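You operate a simulated robot arm through the tools that you are given. There is no shell and no other tool.

You are at the controls of a simulated robot arm. One attempt, no reset.

TASK
Put things in order on the top of the black table. At the end: the teal squeeze bottle (marked "SUDS") from the top of the black table is in the blue tub; the gold pin stands where the blue brush stood; the blue brush from the top of the black table stands where the blue cup stood; the blue cup from the top of the black table is on the purple tray; whatever was shut is shut again. Leave all else as you found it, and nothing knocked over.
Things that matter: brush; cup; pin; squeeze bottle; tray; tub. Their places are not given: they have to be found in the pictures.

It is judged by the outcome, as a careful person would: the job done as asked, and still so three seconds after it is handed in. It fails if anything else is knocked over, pushed out of place, dropped, spilled or broken.

THE ROBOT
A 7-joint arm with a two-finger gripper, fixed in place. Base frame: the origin is at the foot of the arm, x ahead of it, y to its left, z up; the work surface is at about z = 0.86. Lengths are in m, angles in rad, forces in N, time in s.
With the tool pointing down near the work surface it reaches from about 0.34 to 0.72 m from the base axis. Its first joint turns from -1.152 to 1.152 rad. Payload 2.45 kg.
The TCP is the grasp point between the finger pads, 0.026 m short of the fingertips. In the tool frame z runs along the fingers and y along their closing line. The gripper opens to 0.096 m. The gripper's body begins 0.069 m behind the TCP.
Orientation is that of the tool frame in the base frame, as a unit quaternion [x, y, z, w]. With the fingers straight down and closing along the base's y, the tool's x points along the base's -x, its y along +y and its z along -z.

THE INTERFACE
- The arm moves only by the tool jog_arm. Its argument "series" is a list of rows, each an object of numbers (a shift or turn left out is 0, a gripper value left out holds the last): "tx", "ty", "tz": the shift along the base's x, y, z in units of 50 mm (1.0 is 50 mm); "ax", "ay", "az": the turn, a rotation vector about the base's x, y, z in units of 8 degrees (1.0 is 8 degrees); "claw": the opening, from 0 (shut) to 1 (fully open). In form: [{"tx": .., "ty": .., "tz": .., "ax": .., "ay": .., "az": .., "claw": ..}, ...]. A call has 1 to 20 rows; each row shifts and turns the commanded pose from where the row before left it. A call with a number of a shift or a turn outside -1 to 1 is refused whole. Each row takes 0.2 s and may step no farther than 0.05 m and 0.15 rad from the row before; otherwise, or with a gripper value out of range, the whole call is refused. A pose out of reach is approached as far as the arm can. The call stops where the force on the tool passes 40 N (or 10 N more than at its start, if that is more) or the arm is blocked; 0.2 s more then pass. Each finger halts on what it meets, pressing with about 39 N; the grip force reading is that of the motor and also rises with nothing between the fingers. The clock runs only during rows and for 0.2 s after the last one: add rows that do not move to give the fingers time. It gives the time, the measured TCP pose, the force on the tool (base axes), the opening and the grip force at its end, in the units of the frame above (readings bear some noise), with the torque about the TCP (base axes, N m) and any sound that the robot's microphone picked up.
- Cameras (640 x 400 px; columns grow to the right, rows downward): "scene" is fixed at [0.1591, -0.3876, 1.4185]; the picture's right is [0.82, -0.57, 0.00], its down [-0.36, -0.51, -0.78] and it looks along [0.45, 0.64, -0.62] (base axes); focal length 330 px, centre (320, 200). "wrist" rides on the gripper at [0.082, 0.003, -0.098] in the tool frame; the picture's right is [-0.04, 1.00, 0.00], its down [-0.73, -0.03, -0.68] and it looks along [-0.68, -0.03, 0.73] (tool axes); focal length 256 px, centre (320, 200).
- snapshot(camera): a new picture of that camera. It takes no simulated time.
- pixel_to_xyz(camera, pixels): for up to 12 pixels [column, row] of the newest picture of that camera ("zoom" is the newest enlarged one), the place [x, y, z] in the base frame of the surface seen there, good to about 0.002 m. It takes no simulated time.
- enlarge(camera, box): a new picture of the part [left, top, right, bottom] of that camera's present view, enlarged. It takes no simulated time.
- job_done(): hands the job in; it is judged then, once.

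Leave the gripper open and the arm clear of the work at the hand-in unless told otherwise.

The tools are called after "Request:" as name(argument=value, ...) on one line, values as JSON. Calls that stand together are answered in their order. jog_arm: Moves the arm, as the interface text tells. Its arguments: {"type":"object","properties":{"series":{"type":"array","items":{"type":"object","properties":{"tx":{"type":"number"},"ty":{"type":"number"},"tz":{"type":"number"},"ax":{"type":"number"},"ay":{"type":"number"},"az":{"type":"number"},"claw":{"type":"number"}}}}},"required":["series"]} The other tools are called the same way: snapshot (camera) takes a picture; pixel_to_xyz (camera, pixels) gives the place of the surface under pixels of a picture; enlarge (camera, box) takes an enlarged picture of a part of a camera's view; job_done () hands the job in.

At the start:

```text
time_s: 0.0
ee_pos: [0.3145, 0.2014, 1.1676]
tool_rot: [0.0, 1.0, -0.001, 0.0]
wrist_force: [0.2, -0.1, 0.1]
torque: [-0.02, -0.01, -0.02]
width: 0.096
finger_force: 0.1
```

scene: 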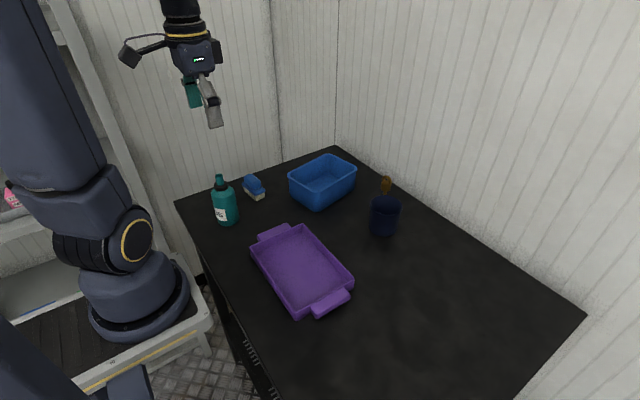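
wrist: 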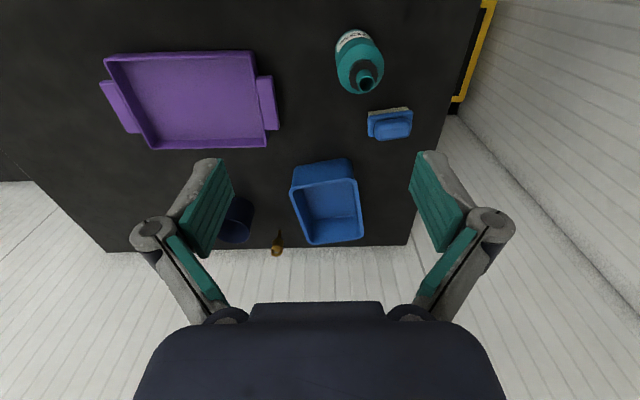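

I can see the teal bottle near (224,203), the blue brush near (254,187), the blue tub near (322,182), the dark blue cup near (384,216), a gold pin behind it near (385,185) and the purple tray near (301,268). I'll enlarge each area to look closer.

Request:
enlarge(camera="scene", box=[180, 140, 300, 240])

Request:
enlarge(camera="scene", box=[280, 140, 420, 250])

Request:
enlarge(camera="wrist", box=[200, 20, 440, 260])

Request:
snapshot(camera="scene")

Request:
snapshot(camera="wrist")

```text
4.00 times, centred on (240, 190) of scene
```

zoom: 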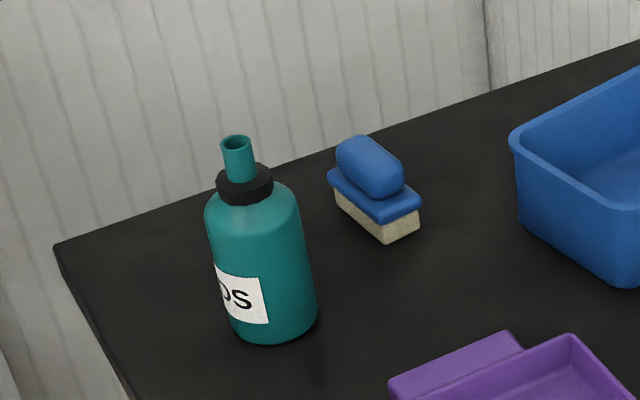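

```text
3.64 times, centred on (350, 195) of scene
```

zoom: 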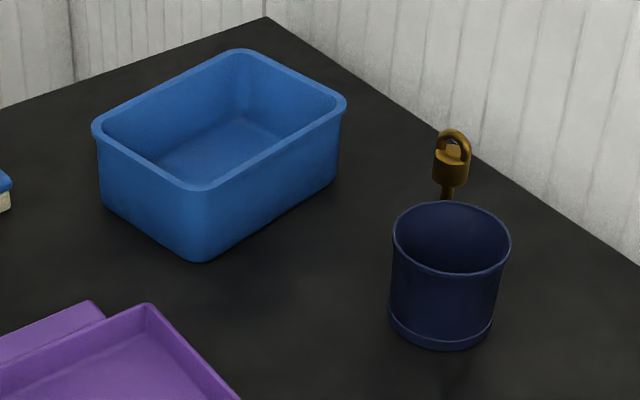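

```text
1.67 times, centred on (320, 140) of wrist
```

zoom: 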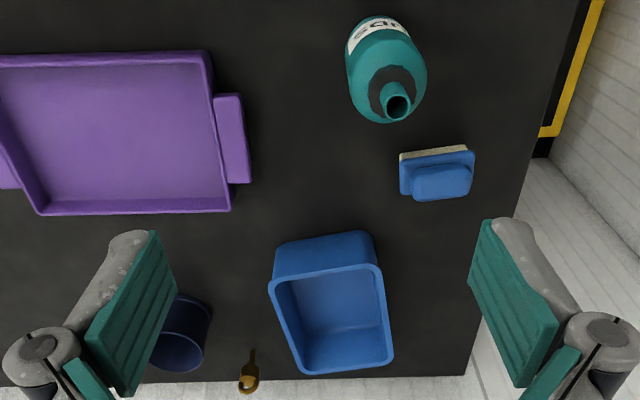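

```text
taken
```

scene: 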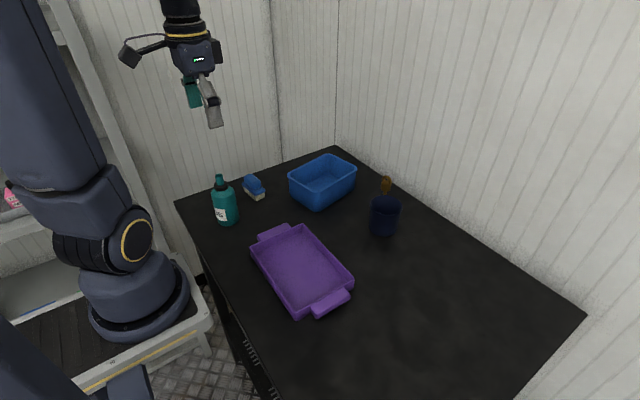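

```text
taken
```

wrist: 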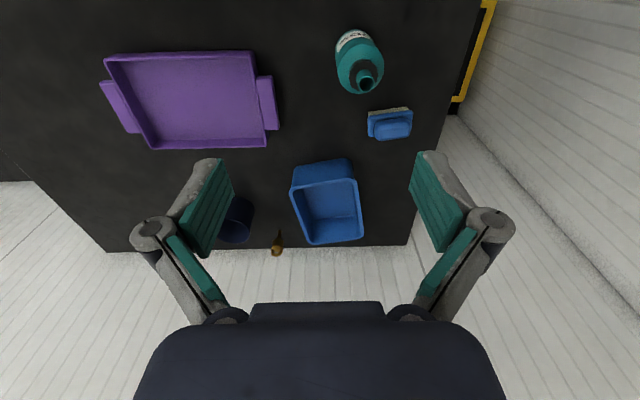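

Everything is on the table top and I see no lids or doors in the way. I'll read positions from the wrist picture: bottle cap (366,82), brush (390,125), tub rim corners, cup rim, pin (277,245), tray corners. I'll also take points from the scene picture.

Request:
pixel_to_xyz(camera="wrist", pixels=[[366, 84], [358, 60], [390, 125], [370, 115], [412, 112], [370, 139], [411, 136], [297, 190], [355, 182], [311, 240], [362, 237], [328, 210]])

Request:
pixel_to_xyz(camera="scene", pixels=[[370, 206], [384, 198], [398, 205], [385, 215], [384, 235], [385, 181], [385, 190], [289, 176], [333, 157], [356, 170], [320, 190], [322, 185]])

Request:
pixel_to_xyz(camera="wrist", pixels=[[106, 57], [251, 53], [266, 146], [154, 148], [190, 100], [103, 85], [136, 131], [263, 80], [278, 126], [277, 245], [279, 235], [240, 225]])

```text
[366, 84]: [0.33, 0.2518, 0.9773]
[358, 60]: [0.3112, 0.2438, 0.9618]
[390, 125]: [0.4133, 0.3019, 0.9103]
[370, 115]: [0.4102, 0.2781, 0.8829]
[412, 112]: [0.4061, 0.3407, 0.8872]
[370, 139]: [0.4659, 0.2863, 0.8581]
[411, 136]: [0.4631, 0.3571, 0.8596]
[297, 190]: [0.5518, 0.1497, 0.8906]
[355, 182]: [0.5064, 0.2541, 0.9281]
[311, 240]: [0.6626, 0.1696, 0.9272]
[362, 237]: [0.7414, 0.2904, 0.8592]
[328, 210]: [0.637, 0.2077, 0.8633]
```

```text
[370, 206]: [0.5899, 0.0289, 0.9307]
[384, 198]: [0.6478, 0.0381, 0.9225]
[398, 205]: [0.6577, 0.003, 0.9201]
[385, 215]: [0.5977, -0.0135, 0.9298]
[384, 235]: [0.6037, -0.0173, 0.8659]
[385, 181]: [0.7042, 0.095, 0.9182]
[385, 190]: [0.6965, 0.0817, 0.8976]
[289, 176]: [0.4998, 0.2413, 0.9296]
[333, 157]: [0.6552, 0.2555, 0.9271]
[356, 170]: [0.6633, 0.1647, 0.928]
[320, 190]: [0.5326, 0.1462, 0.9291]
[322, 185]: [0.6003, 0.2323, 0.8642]
```

```text
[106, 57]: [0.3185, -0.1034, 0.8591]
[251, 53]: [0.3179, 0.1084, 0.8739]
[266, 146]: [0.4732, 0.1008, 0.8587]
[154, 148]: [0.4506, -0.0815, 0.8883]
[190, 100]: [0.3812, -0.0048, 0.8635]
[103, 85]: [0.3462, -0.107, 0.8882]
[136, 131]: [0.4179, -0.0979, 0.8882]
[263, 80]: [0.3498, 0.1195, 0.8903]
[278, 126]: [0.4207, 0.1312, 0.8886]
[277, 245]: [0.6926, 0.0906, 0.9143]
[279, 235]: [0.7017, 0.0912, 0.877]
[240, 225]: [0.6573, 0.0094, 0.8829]
```

The positions are roughly clear. Next I'll enlarge the cup and pin, then the brush and bottle, in the scene view to get exact shapes.

Request:
enlarge(camera="scene", box=[354, 165, 418, 245])

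```text
5.00 times, centred on (386, 205) of scene
```

zoom: 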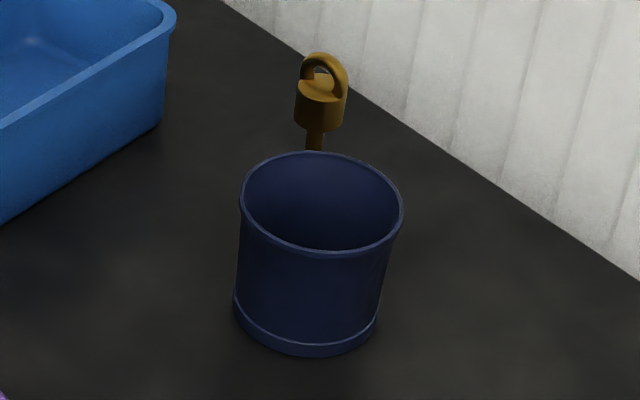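

I'll read points on the cup rim and base, the pin head, stem and loop, and the wall in this enlarged view.

Request:
pixel_to_xyz(camera="zoom", pixels=[[242, 205], [402, 208], [320, 154], [321, 254], [240, 308], [373, 325], [305, 352], [320, 110], [314, 140], [325, 58], [320, 90], [375, 105]])

Request:
enlarge(camera="wrist", box=[200, 190, 300, 270])

```text
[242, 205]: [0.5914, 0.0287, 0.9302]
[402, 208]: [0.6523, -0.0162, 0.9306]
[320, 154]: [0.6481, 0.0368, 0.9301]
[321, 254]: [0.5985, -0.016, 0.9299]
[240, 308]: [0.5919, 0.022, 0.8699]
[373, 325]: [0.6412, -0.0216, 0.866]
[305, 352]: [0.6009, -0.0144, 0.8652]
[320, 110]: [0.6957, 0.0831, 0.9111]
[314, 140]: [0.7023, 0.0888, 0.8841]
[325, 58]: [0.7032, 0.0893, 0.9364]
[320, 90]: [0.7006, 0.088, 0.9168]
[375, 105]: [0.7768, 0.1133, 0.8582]
```

```text
5.00 times, centred on (250, 230) of wrist
```

zoom: 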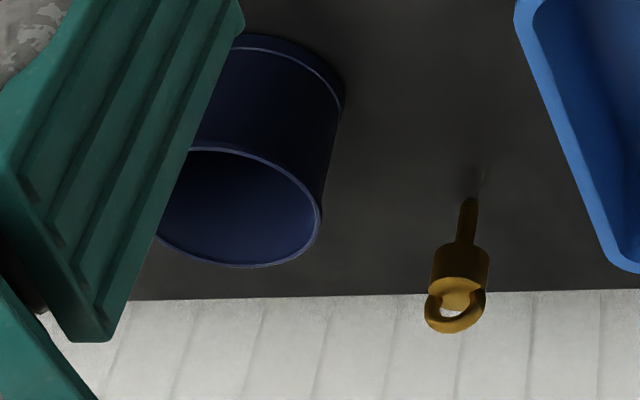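

The cup rim centre is about (0.622, 0.008), its outer diameter about 0.075 and its rim at z 0.93. The pin is at about (0.702, 0.089), with a thin stem below a thick head. I'll move the arm above and in front of the pin and cup, staying over z 1.0, for a close wrist view.

Request:
jog_arm(series=[{"tx": 0.56, "ty": -0.228, "tz": -0.3, "claw": 1}, {"tx": 0.56, "ty": -0.228, "tz": -0.3}, {"tx": 0.56, "ty": -0.228, "tz": -0.3}, {"tx": 0.56, "ty": -0.228, "tz": -0.3}, {"tx": 0.56, "ty": -0.228, "tz": -0.3}, {"tx": 0.56, "ty": -0.228, "tz": -0.3}, {"tx": 0.56, "ty": -0.228, "tz": -0.3}, {"tx": 0.56, "ty": -0.228, "tz": -0.3}, {"tx": 0.56, "ty": -0.228, "tz": -0.3}, {"tx": 0.56, "ty": -0.228, "tz": -0.3}, {}])

Request:
snapshot(camera="wrist")

Request:
snapshot(camera="scene")

```text
time_s: 2.4
ee_pos: [0.5956, 0.0893, 1.0181]
tool_rot: [0.001, 1.0, 0.0, 0.0]
wrist_force: [-0.1, 0.0, 0.0]
torque: [-0.01, -0.01, 0.01]
width: 0.0961
finger_force: 0.0
```

```text
taken
```

wrist: 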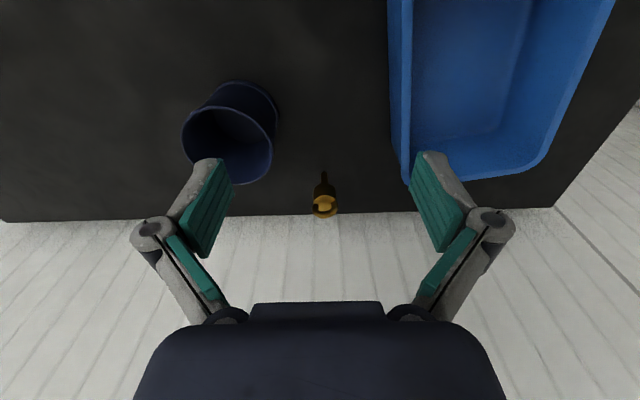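

```text
taken
```

scene: 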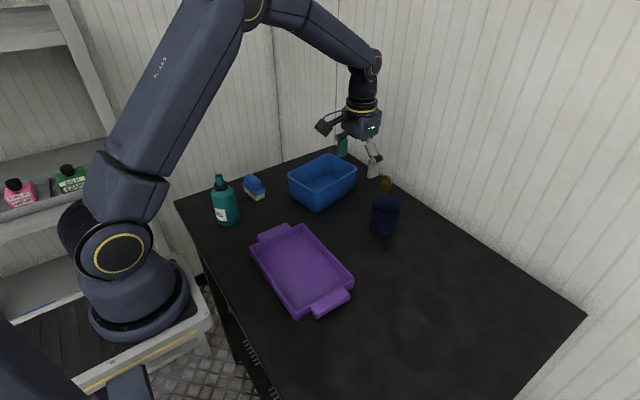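

The pin shows at (324,195) and the cup at (232,135) in the wrist view. I'll enlarge both.

Request:
enlarge(camera="wrist", box=[292, 160, 356, 224])

Request:
pixel_to_xyz(camera="zoom", pixels=[[320, 100], [320, 130], [280, 190], [360, 190], [320, 200], [320, 170], [320, 280], [320, 310], [280, 250], [360, 250], [320, 250], [320, 370]])

Request:
enlarge(camera="wrist", box=[170, 70, 290, 190])

```text
6.25 times, centred on (324, 192) of wrist
```

zoom: 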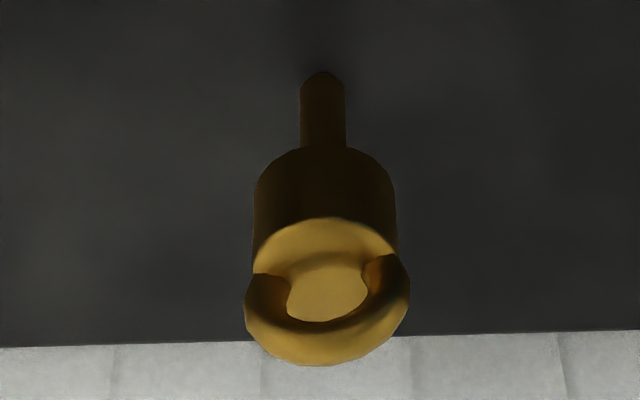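

```text
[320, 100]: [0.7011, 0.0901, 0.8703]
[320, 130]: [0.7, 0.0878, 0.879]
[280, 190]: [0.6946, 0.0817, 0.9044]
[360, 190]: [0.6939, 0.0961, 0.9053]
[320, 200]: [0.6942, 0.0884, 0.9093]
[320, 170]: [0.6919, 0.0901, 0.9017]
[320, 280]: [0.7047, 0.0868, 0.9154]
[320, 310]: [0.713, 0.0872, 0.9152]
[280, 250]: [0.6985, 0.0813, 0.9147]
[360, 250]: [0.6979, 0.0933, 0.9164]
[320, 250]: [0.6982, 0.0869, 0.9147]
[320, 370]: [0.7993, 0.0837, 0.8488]
```

```text
3.33 times, centred on (230, 130) of wrist
```

zoom: 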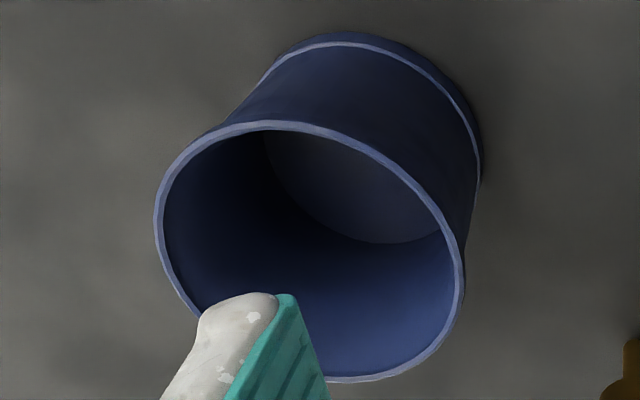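

The pin has a thin stem about 8 mm across, a head about 25 mm across (z 0.893–0.915) and a loop on top. It stands free on its stem, and the cup is empty. Next I'll lift, turn the tool +90° about z so the fingers close along x, and go look at the bottle and brush from the −y side.

Request:
jog_arm(series=[{"tz": 0.9, "claw": 1}, {"tz": 0.8}, {"tx": -0.483, "ty": 0.147, "az": 1}, {"tx": -0.483, "ty": 0.147, "az": 1}, {"tx": -0.483, "ty": 0.147, "az": 1}, {"tx": -0.483, "ty": 0.147, "az": 1}, {"tx": -0.483, "ty": 0.147, "az": 1}, {"tx": -0.483, "ty": 0.147, "az": 1}, {"tx": -0.483, "ty": 0.147, "az": 1}, {"tx": -0.483, "ty": 0.147, "az": 1}, {"tx": -0.483, "ty": 0.147, "az": 1}, {"tx": -0.483, "ty": 0.147, "az": 1}, {"tx": -0.483, "ty": 0.147, "az": 1}, {"az": 0.25}, {}])

Request:
snapshot(camera="wrist")

Request:
snapshot(camera="scene")

```text
time_s: 5.6
ee_pos: [0.3277, 0.1686, 1.1047]
tool_rot: [0.707, -0.707, 0.0, 0.0]
wrist_force: [-0.8, -0.4, 0.2]
torque: [-0.01, 0.02, -0.04]
width: 0.096
finger_force: 0.1
```

```text
taken
```

wrist: 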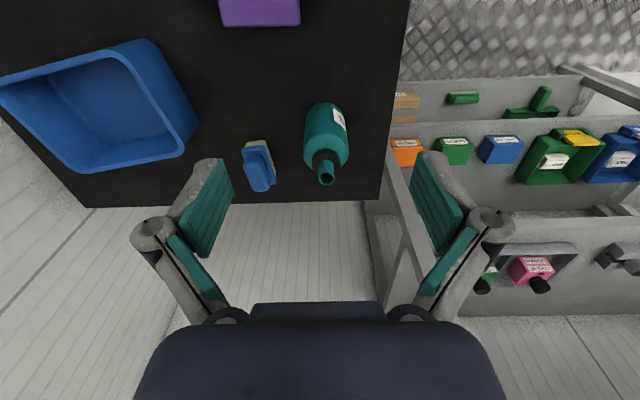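

```text
taken
```

scene: 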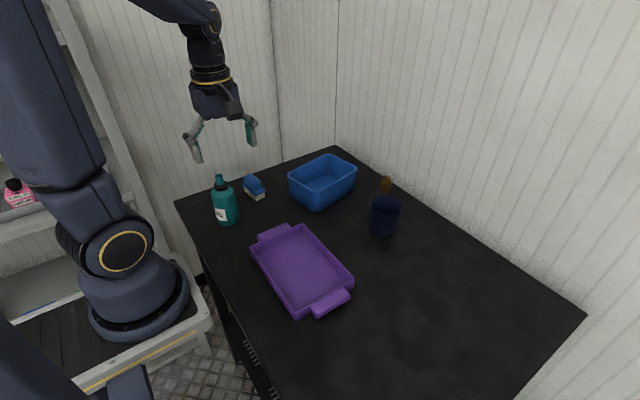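

The bottle shows at (326,140) and the brush at (258,165), with the tub on the left. I'll enlarge the bottle and brush and measure them.

Request:
enlarge(camera="wrist", box=[230, 90, 360, 200])

Request:
pixel_to_xyz(camera="wrist", pixels=[[325, 178], [325, 165], [306, 140], [347, 140], [325, 120], [325, 105], [243, 150], [270, 140], [250, 165], [264, 162], [252, 188], [275, 182]])

Request:
pixel_to_xyz(camera="wrist", pixels=[[5, 85], [140, 42], [180, 152], [85, 170], [70, 160], [150, 145], [15, 92], [133, 55], [80, 110], [100, 100], [120, 120], [60, 80]])

```text
3.64 times, centred on (295, 145) of wrist
```

zoom: 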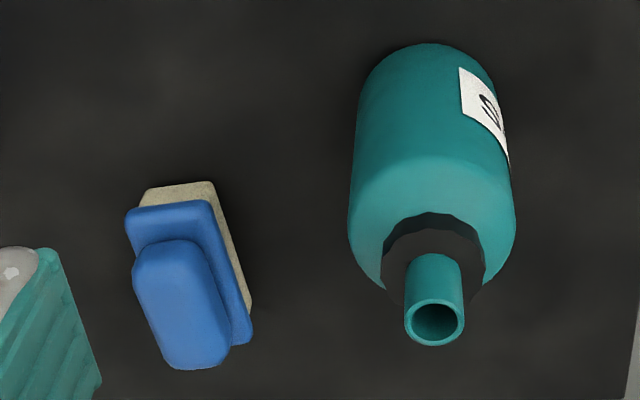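

```text
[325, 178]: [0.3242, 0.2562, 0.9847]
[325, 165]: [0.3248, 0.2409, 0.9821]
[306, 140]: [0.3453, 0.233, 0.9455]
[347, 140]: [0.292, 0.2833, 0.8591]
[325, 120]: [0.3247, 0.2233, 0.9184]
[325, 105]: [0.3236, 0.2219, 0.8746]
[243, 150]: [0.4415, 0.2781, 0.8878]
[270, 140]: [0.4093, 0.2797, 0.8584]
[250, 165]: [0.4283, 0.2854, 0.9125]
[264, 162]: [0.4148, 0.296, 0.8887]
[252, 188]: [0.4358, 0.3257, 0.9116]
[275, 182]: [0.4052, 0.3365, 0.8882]
```

```text
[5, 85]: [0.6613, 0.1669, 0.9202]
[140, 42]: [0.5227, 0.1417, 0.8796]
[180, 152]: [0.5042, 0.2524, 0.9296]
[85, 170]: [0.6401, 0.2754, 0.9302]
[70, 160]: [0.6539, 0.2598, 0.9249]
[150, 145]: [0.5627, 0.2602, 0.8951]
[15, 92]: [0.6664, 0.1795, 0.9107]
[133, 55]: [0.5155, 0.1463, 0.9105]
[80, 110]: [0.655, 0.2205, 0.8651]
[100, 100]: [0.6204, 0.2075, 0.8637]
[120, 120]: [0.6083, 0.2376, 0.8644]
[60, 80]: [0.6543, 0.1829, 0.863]
```

I'll read more exact points on this enlarged view: nozzle ring edges, cap edges, bottle silhouette sides and brush corners.

Request:
pixel_to_xyz(camera="zoom", pixels=[[408, 318], [461, 318], [435, 302], [435, 342], [354, 200], [509, 200], [384, 255], [482, 255], [432, 160], [360, 150], [498, 150], [432, 60]])

Request:
pixel_to_xyz(camera="zoom", pixels=[[128, 212], [209, 204], [250, 340], [210, 188], [146, 194], [140, 265], [205, 255], [165, 360], [222, 355], [180, 300], [250, 300], [225, 225]])

```text
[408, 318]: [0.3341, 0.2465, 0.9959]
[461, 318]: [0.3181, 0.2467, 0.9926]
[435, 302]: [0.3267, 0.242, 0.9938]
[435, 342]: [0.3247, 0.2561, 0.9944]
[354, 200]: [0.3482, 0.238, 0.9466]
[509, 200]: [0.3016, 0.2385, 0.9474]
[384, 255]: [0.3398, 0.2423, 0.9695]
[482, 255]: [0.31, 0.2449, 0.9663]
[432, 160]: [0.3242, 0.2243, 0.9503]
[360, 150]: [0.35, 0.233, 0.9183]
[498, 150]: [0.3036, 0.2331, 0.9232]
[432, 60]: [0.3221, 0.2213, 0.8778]
```

```text
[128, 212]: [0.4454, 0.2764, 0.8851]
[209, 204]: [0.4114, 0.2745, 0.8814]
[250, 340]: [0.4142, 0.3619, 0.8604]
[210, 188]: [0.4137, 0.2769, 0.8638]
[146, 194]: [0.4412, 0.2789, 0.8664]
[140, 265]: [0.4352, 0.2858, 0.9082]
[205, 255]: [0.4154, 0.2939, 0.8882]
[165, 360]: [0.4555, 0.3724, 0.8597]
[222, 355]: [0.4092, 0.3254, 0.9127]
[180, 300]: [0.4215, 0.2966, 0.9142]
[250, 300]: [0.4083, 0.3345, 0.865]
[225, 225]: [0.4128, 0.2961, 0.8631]
```

The bottle's axis is at about (0.3255, 0.2487), body radius about 0.027 and top at z 0.995. I'll move above it at the present height, then come down to TCP z ≈ 0.96 and check the picture before going lower.

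Request:
jog_arm(series=[{"tx": -0.011, "ty": 0.4, "claw": 1}, {"tx": -0.011, "ty": 0.4}, {"tx": -0.011, "ty": 0.4}, {"tx": -0.011, "ty": 0.402}, {}, {"tz": -0.5}, {"tz": -0.5}, {"tz": -0.5}, {"tz": -0.5}, {"tz": -0.5}, {"tz": -0.4}, {}])

Request:
snapshot(camera="wrist")

Request:
enlarge(camera="scene", box=[160, 110, 300, 240])

```text
time_s: 8.2
ee_pos: [0.3266, 0.2491, 0.9586]
tool_rot: [-0.707, 0.707, 0.0, 0.0]
wrist_force: [-0.1, 0.3, 0.5]
torque: [0.0, 0.01, 0.01]
width: 0.0959
finger_force: 0.1
```

```text
taken
```

wrist: 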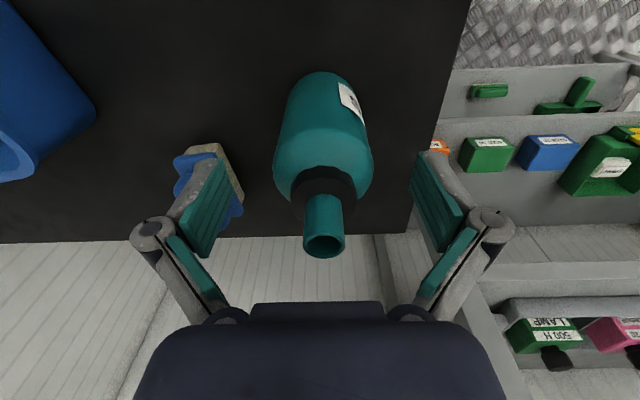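

```text
3.08 times, centred on (230, 175) of scene
```

zoom: 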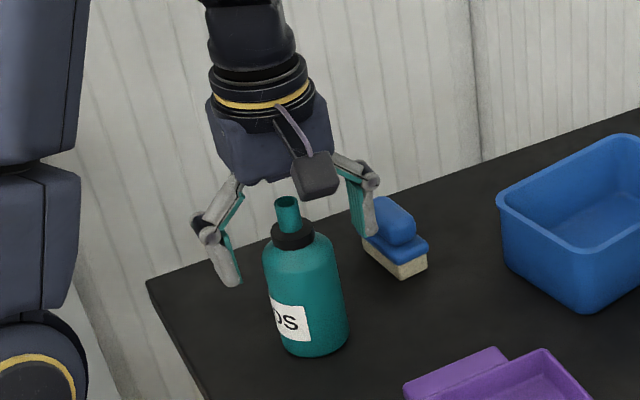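

The bottle sits centred between the fingers and the brush is clear of the left finger. I'll lower 25 mm to TCP z ≈ 0.934 and close.

Request:
jog_arm(series=[{"tz": -0.25, "claw": 1}, {"tz": -0.24}, {}, {"claw": 0}, {}, {}, {}, {}, {}, {}])

Request:
snapshot(camera="wrist")

Request:
snapshot(camera="scene")

```text
time_s: 10.4
ee_pos: [0.3274, 0.2494, 0.9332]
tool_rot: [-0.707, 0.708, 0.001, 0.0]
wrist_force: [-2.4, -0.3, 2.6]
torque: [-0.02, 0.0, 0.01]
width: 0.0522
finger_force: 38.8
```

```text
taken
```

wrist: 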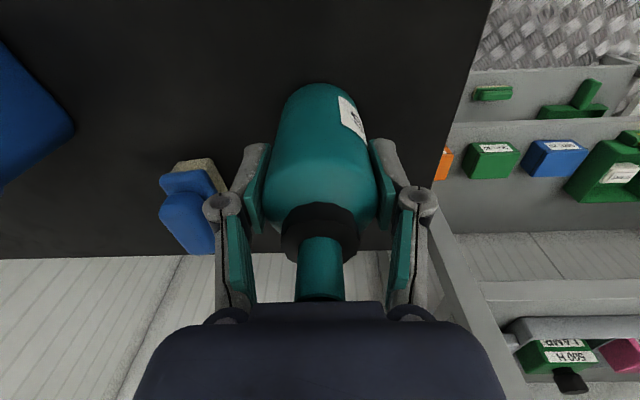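

```text
taken
```

scene: 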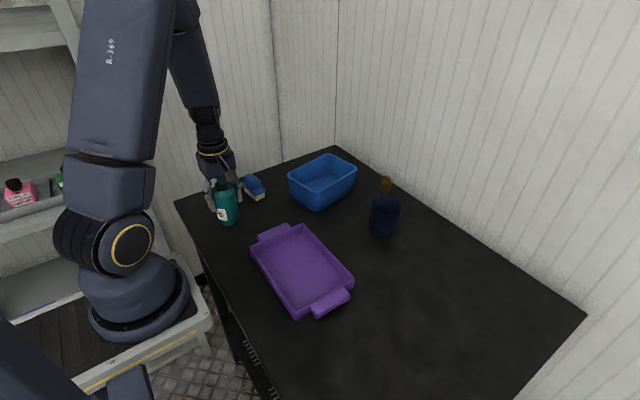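

The bottle is held at an opening of 0.052. I'll lift it straight up by 12 cm, gently at first, and check.

Request:
jog_arm(series=[{"tz": 0.1, "claw": 0}, {"tz": 0.2}, {"tz": 0.3}, {"tz": 0.4}, {"tz": 0.4}, {"tz": 0.4}, {"tz": 0.4}, {"tz": 0.2}, {}])

Request:
snapshot(camera="scene")

Request:
enlarge(camera="scene", box=[270, 140, 370, 220])

```text
time_s: 12.4
ee_pos: [0.3266, 0.2475, 1.0557]
tool_rot: [-0.707, 0.707, -0.001, 0.0]
wrist_force: [-0.5, 0.0, -1.6]
torque: [0.01, -0.04, 0.0]
width: 0.0524
finger_force: 39.2
```

```text
taken
```

scene: 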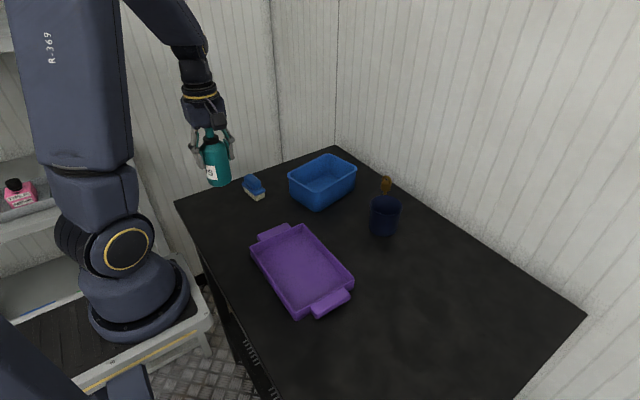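

```text
5.00 times, centred on (320, 180) of scene
```

zoom: 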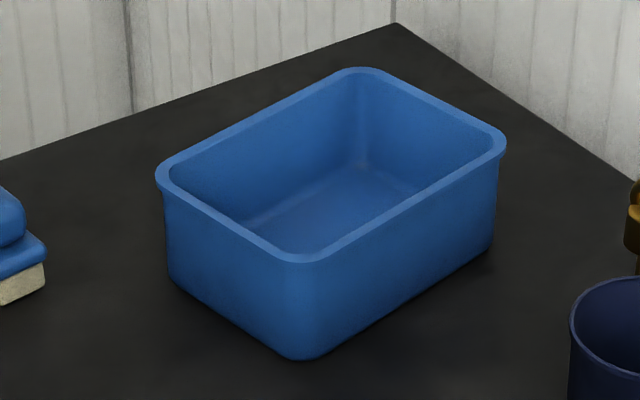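

The bottle hangs straight and firmly. Now I'll measure the tub rim and its visible floor on the enlarged picture.

Request:
pixel_to_xyz(camera="zoom", pixels=[[164, 166], [361, 70], [502, 140], [303, 258], [262, 118], [435, 103], [405, 202], [230, 214], [176, 172], [300, 248], [488, 140], [360, 82]])

Request:
pixel_to_xyz(camera="zoom", pixels=[[360, 160], [250, 222], [400, 180], [330, 230], [300, 200], [340, 190], [380, 170], [280, 240]])

```text
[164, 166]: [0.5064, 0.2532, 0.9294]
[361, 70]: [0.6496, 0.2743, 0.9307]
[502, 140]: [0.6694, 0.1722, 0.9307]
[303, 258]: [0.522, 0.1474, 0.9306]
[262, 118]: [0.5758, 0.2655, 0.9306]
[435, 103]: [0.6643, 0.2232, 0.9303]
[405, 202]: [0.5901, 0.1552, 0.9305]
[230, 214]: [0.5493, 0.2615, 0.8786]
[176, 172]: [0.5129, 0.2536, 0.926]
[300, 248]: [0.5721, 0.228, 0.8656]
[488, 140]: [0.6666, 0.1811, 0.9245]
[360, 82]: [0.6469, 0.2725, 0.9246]
```

```text
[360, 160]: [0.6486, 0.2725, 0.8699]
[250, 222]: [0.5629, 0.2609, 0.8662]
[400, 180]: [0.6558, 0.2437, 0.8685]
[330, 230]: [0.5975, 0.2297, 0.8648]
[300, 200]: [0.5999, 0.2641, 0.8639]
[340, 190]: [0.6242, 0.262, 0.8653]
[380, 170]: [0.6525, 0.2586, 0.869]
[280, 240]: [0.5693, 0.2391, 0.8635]
```

The tub's rim centre is about (0.587, 0.211), its long axis is turned about 9° from x, its floor is at z ≈ 0.864 and its rim at 0.93. I'll carry the bottle over the tub at this height (bottle bottom ≈ 0.98), turning 9°.

Request:
jog_arm(series=[{"tx": 0.26, "ty": -0.037, "az": 0.11, "claw": 0}, {"tx": 0.521, "ty": -0.073, "az": 0.11}, {"tx": 0.521, "ty": -0.073, "az": 0.11}, {"tx": 0.521, "ty": -0.073, "az": 0.11}, {"tx": 0.521, "ty": -0.073, "az": 0.11}, {"tx": 0.521, "ty": -0.073, "az": 0.11}, {"tx": 0.521, "ty": -0.073, "az": 0.11}, {"tx": 0.521, "ty": -0.073, "az": 0.11}, {"tx": 0.521, "ty": -0.073, "az": 0.11}, {"tx": 0.521, "ty": -0.073, "az": 0.11}, {"tx": 0.26, "ty": -0.036}, {}, {}])

Request:
snapshot(camera="wrist")

Request:
enlarge(camera="scene", box=[250, 90, 410, 220])

```text
time_s: 15.2
ee_pos: [0.5876, 0.2129, 1.0534]
tool_rot: [0.76, -0.65, 0.0, 0.0]
wrist_force: [1.0, 0.3, -0.9]
torque: [0.0, 0.0, -0.02]
width: 0.0523
finger_force: 38.9
```

```text
taken
```

wrist: 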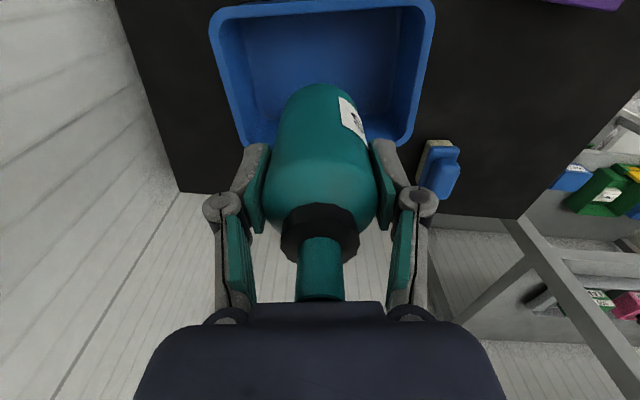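

```text
3.08 times, centred on (330, 155) of scene
```

zoom: 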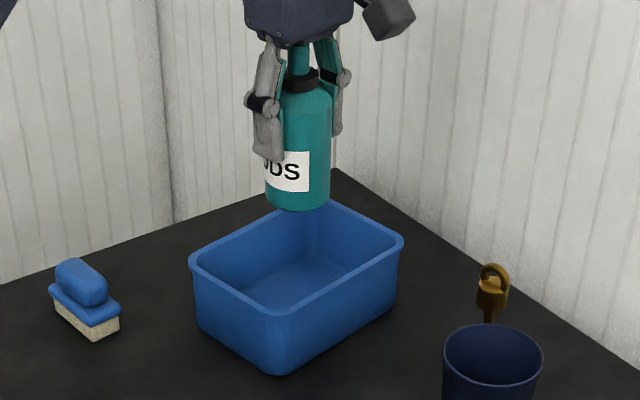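

The bottle hangs above the tub and the tub's long axis is parallel to the finger line. I'll lower 10.5 cm, then stop short of the floor and check the force.

Request:
jog_arm(series=[{"tz": -0.35, "claw": 0}, {"tz": -0.4}, {"tz": -0.4}, {"tz": -0.4}, {"tz": -0.3}, {"tz": -0.25}, {}, {}])

Request:
enlarge(camera="scene", box=[250, 110, 410, 220])

```text
time_s: 17.0
ee_pos: [0.5862, 0.2135, 0.9479]
tool_rot: [0.759, -0.651, 0.001, -0.001]
wrist_force: [-0.2, -0.2, -1.9]
torque: [-0.02, 0.02, 0.02]
width: 0.0525
finger_force: 39.2
```

```text
3.64 times, centred on (330, 165) of scene
```

zoom: 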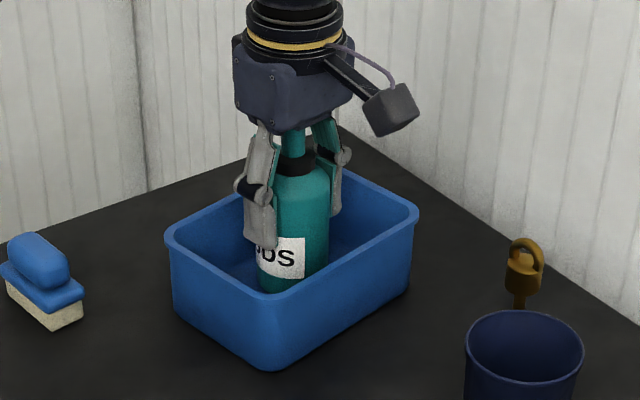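

No contact yet (force z −1.9 N is the bottle's weight). The bottle bottom is about 9 mm above the tub floor. I'll lower in small steps.

Request:
jog_arm(series=[{"tz": -0.04, "claw": 0}, {"tz": -0.04}, {"tz": -0.04}, {"tz": -0.03}, {}])

```text
time_s: 18.2
ee_pos: [0.5878, 0.214, 0.9408]
tool_rot: [0.759, -0.652, 0.0, 0.0]
wrist_force: [-0.1, 1.0, -1.7]
torque: [0.01, -0.05, -0.01]
width: 0.0524
finger_force: 39.0
```

Still only the bottle's weight. I'll go on in 1 mm steps.

Request:
jog_arm(series=[{"tz": -0.02, "claw": 0}, {"tz": -0.02}, {}])

```text
time_s: 19.0
ee_pos: [0.5876, 0.2128, 0.9399]
tool_rot: [0.758, -0.652, 0.0, 0.0]
wrist_force: [-1.1, 0.4, -2.9]
torque: [0.0, -0.01, 0.01]
width: 0.0525
finger_force: 38.8
```

Request:
jog_arm(series=[{"tz": -0.02, "claw": 0}, {"tz": -0.02}, {}])

```text
time_s: 19.8
ee_pos: [0.5881, 0.2131, 0.9387]
tool_rot: [0.759, -0.651, 0.001, -0.001]
wrist_force: [-5.7, -2.6, 20.0]
torque: [-0.21, 0.28, 0.07]
width: 0.0521
finger_force: 38.8
```

Contact: 20 N upward, so the bottle is on the tub floor. I'll ease up half a millimetre, then open the fingers.

Request:
jog_arm(series=[{"tz": 0.012, "claw": 0}, {}])

```text
time_s: 20.4
ee_pos: [0.5882, 0.213, 0.9399]
tool_rot: [0.76, -0.65, 0.0, -0.002]
wrist_force: [-1.0, -0.7, 20.0]
torque: [-0.04, -0.07, 0.09]
width: 0.0523
finger_force: 39.1
```

Request:
jog_arm(series=[{"tz": 0.015, "claw": 0}, {}])

```text
time_s: 21.0
ee_pos: [0.5885, 0.213, 0.9391]
tool_rot: [0.759, -0.651, 0.001, -0.001]
wrist_force: [3.9, 1.6, 12.2]
torque: [0.16, -0.43, 0.03]
width: 0.0522
finger_force: 39.1
```

The force is down to 12 N and the bottle is standing on the floor. Opening the fingers now.

Request:
jog_arm(series=[{"claw": 0.7}, {"claw": 0.9}, {}, {}, {}, {}])

Request:
snapshot(camera="wrist")

Request:
enlarge(camera="scene", box=[250, 110, 410, 220])

```text
time_s: 22.4
ee_pos: [0.5866, 0.2138, 0.94]
tool_rot: [0.759, -0.651, 0.0, 0.0]
wrist_force: [-0.1, 0.0, 0.4]
torque: [0.0, -0.04, -0.01]
width: 0.0865
finger_force: 0.1
```

```text
taken
```

wrist: 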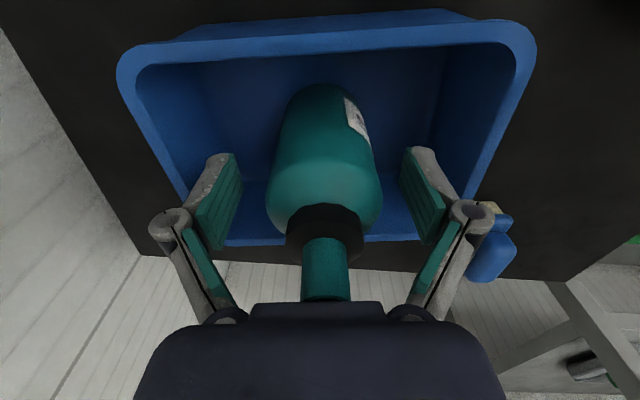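

```text
3.64 times, centred on (330, 165) of scene
```

zoom: 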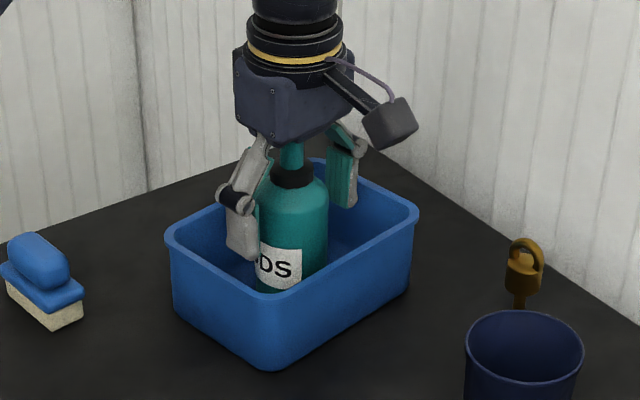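

The bottle stands upright in the tub and the fingers are clear of it and of the tub walls. I'll lift straight up to z ≈ 1.10, then move over the cup at (0.6225, 0.0085), turning back to yaw 90°.

Request:
jog_arm(series=[{"tz": 0.15}, {"tz": 0.25}, {"tz": 0.4}, {"tz": 0.4}, {"tz": 0.5}, {"tz": 0.5}, {"tz": 0.5}, {"tz": 0.5}, {"tx": 0.071, "ty": -0.409, "az": -0.1125, "claw": 1}, {"tx": 0.071, "ty": -0.409, "az": -0.1125}, {"tx": 0.071, "ty": -0.409, "az": -0.1125}, {"tx": 0.071, "ty": -0.409, "az": -0.1125}, {"tx": 0.071, "ty": -0.409, "az": -0.1125}, {"tx": 0.071, "ty": -0.409, "az": -0.1125}, {"tx": 0.071, "ty": -0.409, "az": -0.1125}, {"tx": 0.071, "ty": -0.409, "az": -0.1125}, {"tx": 0.071, "ty": -0.409, "az": -0.1125}, {"tx": 0.071, "ty": -0.409, "az": -0.1125}, {}])

Request:
snapshot(camera="wrist")

Request:
snapshot(camera="scene")

```text
time_s: 26.4
ee_pos: [0.6216, 0.009, 1.0998]
tool_rot: [-0.705, 0.709, 0.001, 0.0]
wrist_force: [-0.2, 0.1, 0.7]
torque: [-0.01, -0.01, -0.01]
width: 0.096
finger_force: 0.1
```

```text
taken
```

wrist: 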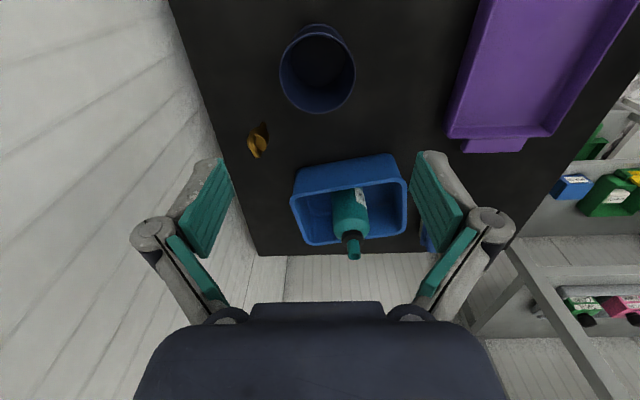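

```text
taken
```

scene: 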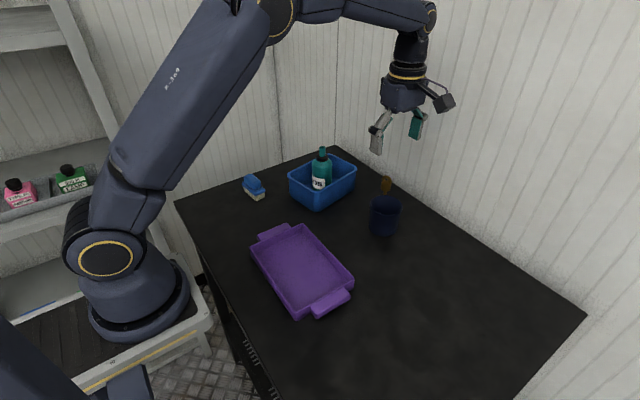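

The bottle stands in the tub. I'll enlarge the cup in the wrist view, around (317,70), and measure its rim.

Request:
enlarge(camera="wrist", box=[262, 15, 372, 125])

```text
3.64 times, centred on (317, 70) of wrist
```

zoom: 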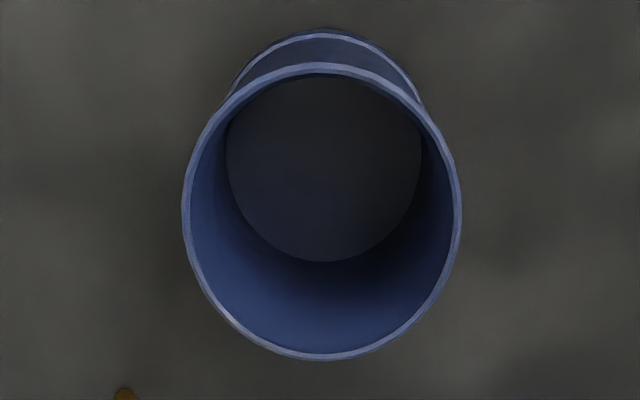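

Request:
pixel_to_xyz(camera="zoom", pixels=[[186, 210], [458, 210], [322, 68], [322, 356], [220, 110], [424, 110], [225, 312], [418, 312], [322, 170], [322, 34], [250, 60], [400, 65]])

```text
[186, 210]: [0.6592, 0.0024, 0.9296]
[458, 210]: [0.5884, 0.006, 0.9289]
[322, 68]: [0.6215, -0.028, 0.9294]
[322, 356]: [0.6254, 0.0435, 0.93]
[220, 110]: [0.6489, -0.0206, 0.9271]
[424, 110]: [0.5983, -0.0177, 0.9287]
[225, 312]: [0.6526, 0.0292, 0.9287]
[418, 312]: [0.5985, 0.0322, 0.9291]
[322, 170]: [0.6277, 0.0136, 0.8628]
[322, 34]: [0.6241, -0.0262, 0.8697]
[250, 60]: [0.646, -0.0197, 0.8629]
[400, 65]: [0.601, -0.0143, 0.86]
```

The cup's centre is about (0.6235, 0.0075), rim diameter about 0.072. I'll centre the tool on it and come down until the fingertips are just above the rim, then check.

Request:
jog_arm(series=[{"tx": 0.038, "ty": -0.03, "claw": 1}, {"tz": -0.5}, {"tz": -0.5}, {"tz": -0.5}, {"tz": -0.5}, {"tz": -0.4}, {"tz": -0.3}, {}])

Request:
snapshot(camera="wrist")

Request:
enlarge(camera="scene", box=[320, 130, 460, 250])

```text
time_s: 28.2
ee_pos: [0.6238, 0.0079, 0.964]
tool_rot: [-0.706, 0.708, 0.0, 0.001]
wrist_force: [1.8, -0.4, 0.3]
torque: [-0.01, 0.0, 0.01]
width: 0.0962
finger_force: 0.1
```

```text
taken
```

wrist: 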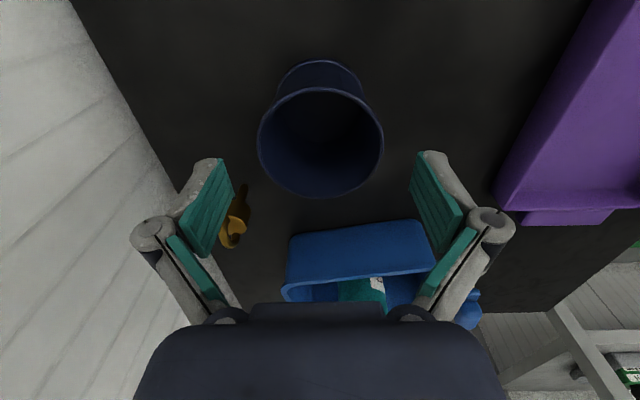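

```text
3.33 times, centred on (390, 190) of scene
```

zoom: 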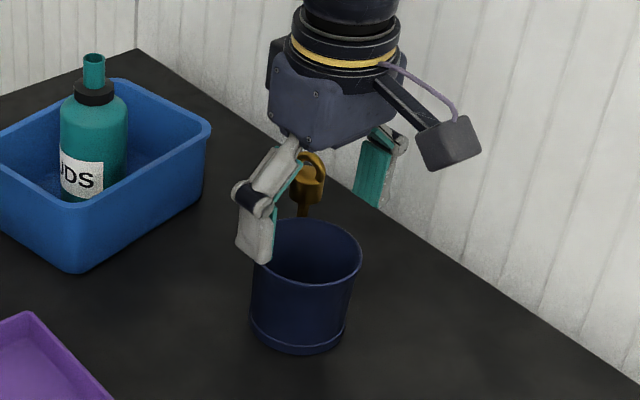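

The cup is centred between the fingers and the pin is 6 cm away from the left finger in y. I'll lower 47 mm to TCP z ≈ 0.917.

Request:
jog_arm(series=[{"tz": -0.3, "claw": 1}, {"tz": -0.3}, {"tz": -0.34}, {}, {"claw": 0}, {}, {}, {}, {}, {}])

Request:
snapshot(camera="wrist")

Request:
enlarge(camera="scene", box=[320, 130, 460, 250])

```text
time_s: 30.4
ee_pos: [0.6262, 0.0077, 0.9173]
tool_rot: [-0.705, 0.709, 0.0, 0.001]
wrist_force: [0.1, 0.1, 3.4]
torque: [0.02, 0.01, 0.03]
width: 0.0715
finger_force: 39.1
```

```text
taken
```

wrist: 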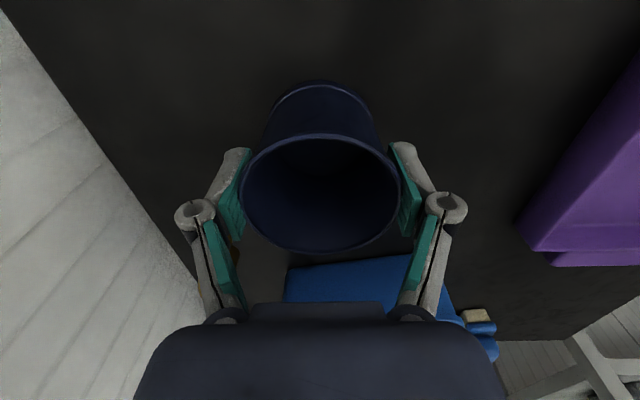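

```text
3.33 times, centred on (390, 190) of scene
```

zoom: 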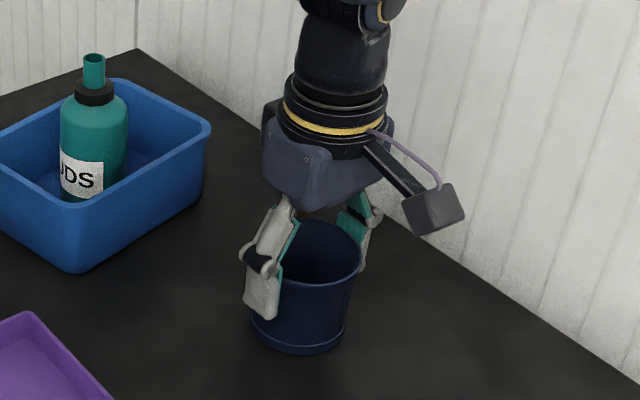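

The cup is held at an opening of 0.0715, so I'm noting its place as about (0.6245, 0.0075). I'll lift it straight up 10 cm and measure the tray.

Request:
jog_arm(series=[{"tz": 0.1, "claw": 0}, {"tz": 0.2}, {"tz": 0.3}, {"tz": 0.4}, {"tz": 0.4}, {"tz": 0.4}, {"tz": 0.2}, {}])

Request:
snapshot(camera="scene")

Request:
enlarge(camera="scene", box=[240, 215, 370, 325])

```text
time_s: 32.2
ee_pos: [0.6244, 0.0082, 1.017]
tool_rot: [-0.706, 0.708, 0.0, 0.0]
wrist_force: [0.0, 0.6, 0.3]
torque: [0.0, -0.01, -0.02]
width: 0.0711
finger_force: 39.1
```

```text
taken
```

scene: 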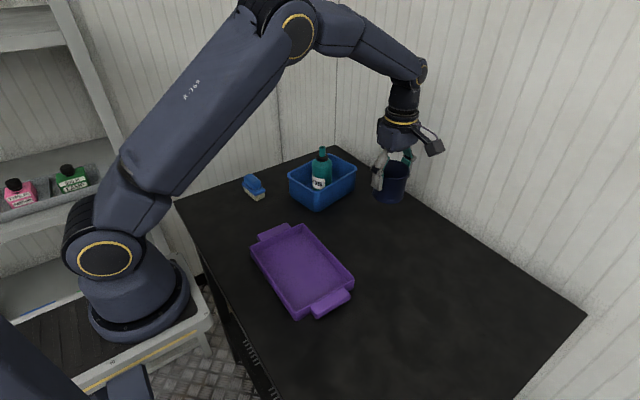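

```text
3.64 times, centred on (305, 270) of scene
```

zoom: 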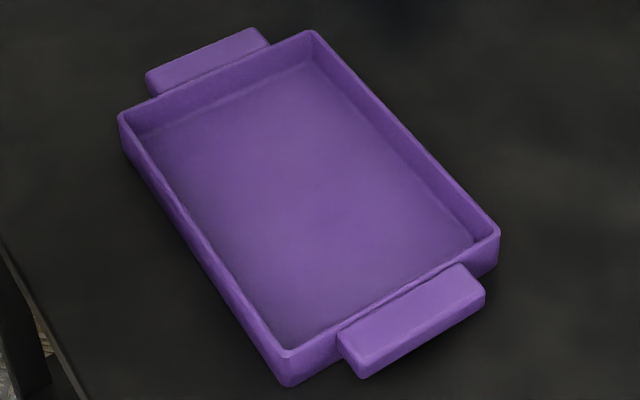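

I'll measure the tray's rim corners and its floor on this picture.

Request:
pixel_to_xyz(camera="zoom", pixels=[[120, 115], [310, 32], [497, 232], [285, 352], [310, 200], [150, 140], [310, 70], [470, 238], [285, 335], [215, 70], [400, 325], [220, 190]])

```text
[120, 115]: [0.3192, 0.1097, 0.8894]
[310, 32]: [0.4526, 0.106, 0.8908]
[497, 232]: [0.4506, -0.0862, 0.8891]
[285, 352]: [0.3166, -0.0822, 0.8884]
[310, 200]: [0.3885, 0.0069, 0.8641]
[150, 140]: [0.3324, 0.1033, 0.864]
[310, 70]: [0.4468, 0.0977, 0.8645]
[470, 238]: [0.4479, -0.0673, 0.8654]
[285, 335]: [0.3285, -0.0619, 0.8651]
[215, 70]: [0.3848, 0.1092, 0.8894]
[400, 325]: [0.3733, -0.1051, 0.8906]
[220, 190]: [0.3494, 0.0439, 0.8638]
```

The tray centre is about (0.385, 0.012) with its floor at z 0.864. I'll carry the cup over it with its bottom about 9 cm above the floor.

Request:
jog_arm(series=[{"tx": -0.25, "claw": 0}, {"tx": -0.5, "ty": 0.01}, {"tx": -0.5, "ty": 0.01}, {"tx": -0.5, "ty": 0.01}, {"tx": -0.5, "ty": 0.01}, {"tx": -0.5, "ty": 0.01}, {"tx": -0.5, "ty": 0.01}, {"tx": -0.5, "ty": 0.01}, {"tx": -0.5, "ty": 0.01}, {"tx": -0.5}, {"tx": -0.04}, {}, {"tz": -0.4}, {"tz": -0.4}, {"tz": -0.4}, {"tz": -0.3}, {"tz": -0.2}, {}, {}])

Request:
snapshot(camera="wrist")

Request:
enlarge(camera="scene", box=[240, 175, 380, 325])

```text
time_s: 36.2
ee_pos: [0.384, 0.0116, 0.9311]
tool_rot: [-0.705, 0.709, 0.0, 0.0]
wrist_force: [0.1, 0.6, 0.4]
torque: [0.01, -0.02, 0.01]
width: 0.0712
finger_force: 38.9
```

```text
taken
```

wrist: 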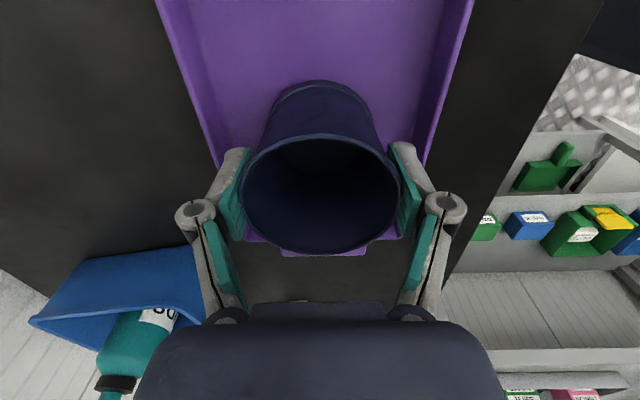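

```text
2.67 times, centred on (310, 250) of scene
```

zoom: 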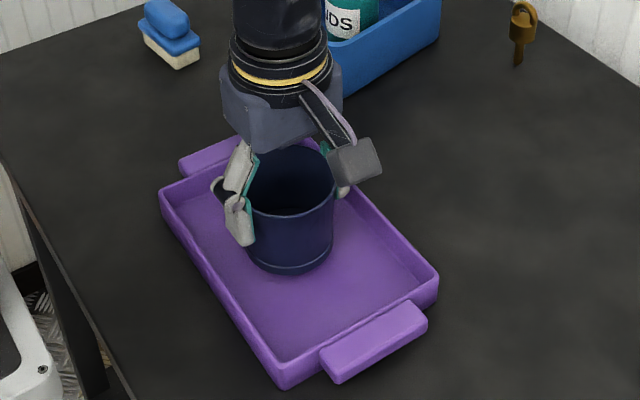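

The cup is centred over the tray, about 8 mm above the floor. I'll lower in small steps until it touches.

Request:
jog_arm(series=[{"tz": -0.04, "claw": 0}, {"tz": -0.04}, {"tz": -0.04}, {"tz": -0.02}, {}])

```text
time_s: 37.4
ee_pos: [0.3862, 0.0117, 0.9247]
tool_rot: [-0.706, 0.708, -0.001, 0.0]
wrist_force: [0.7, 0.5, -0.3]
torque: [-0.03, 0.03, 0.0]
width: 0.071
finger_force: 38.6
```

Request:
jog_arm(series=[{"tz": -0.02, "claw": 0}, {"tz": -0.015}, {}])

```text
time_s: 38.2
ee_pos: [0.3855, 0.0116, 0.9227]
tool_rot: [-0.706, 0.708, 0.0, 0.0]
wrist_force: [-0.2, 0.6, 0.0]
torque: [0.04, -0.01, 0.01]
width: 0.071
finger_force: 39.0
```

No contact yet. I'll go on in 0.7 mm steps.

Request:
jog_arm(series=[{"tz": -0.015, "claw": 0}, {"tz": -0.01}, {}])

```text
time_s: 39.0
ee_pos: [0.3853, 0.0118, 0.9221]
tool_rot: [-0.706, 0.709, 0.0, 0.0]
wrist_force: [0.2, 0.8, 0.2]
torque: [-0.04, -0.02, 0.0]
width: 0.0711
finger_force: 38.8
```

Request:
jog_arm(series=[{"tz": -0.015, "claw": 0}, {"tz": -0.01}, {}])

```text
time_s: 39.8
ee_pos: [0.386, 0.0125, 0.9227]
tool_rot: [-0.706, 0.708, -0.002, 0.0]
wrist_force: [-1.8, -1.4, 21.4]
torque: [0.01, 0.01, 0.12]
width: 0.0708
finger_force: 39.1
```

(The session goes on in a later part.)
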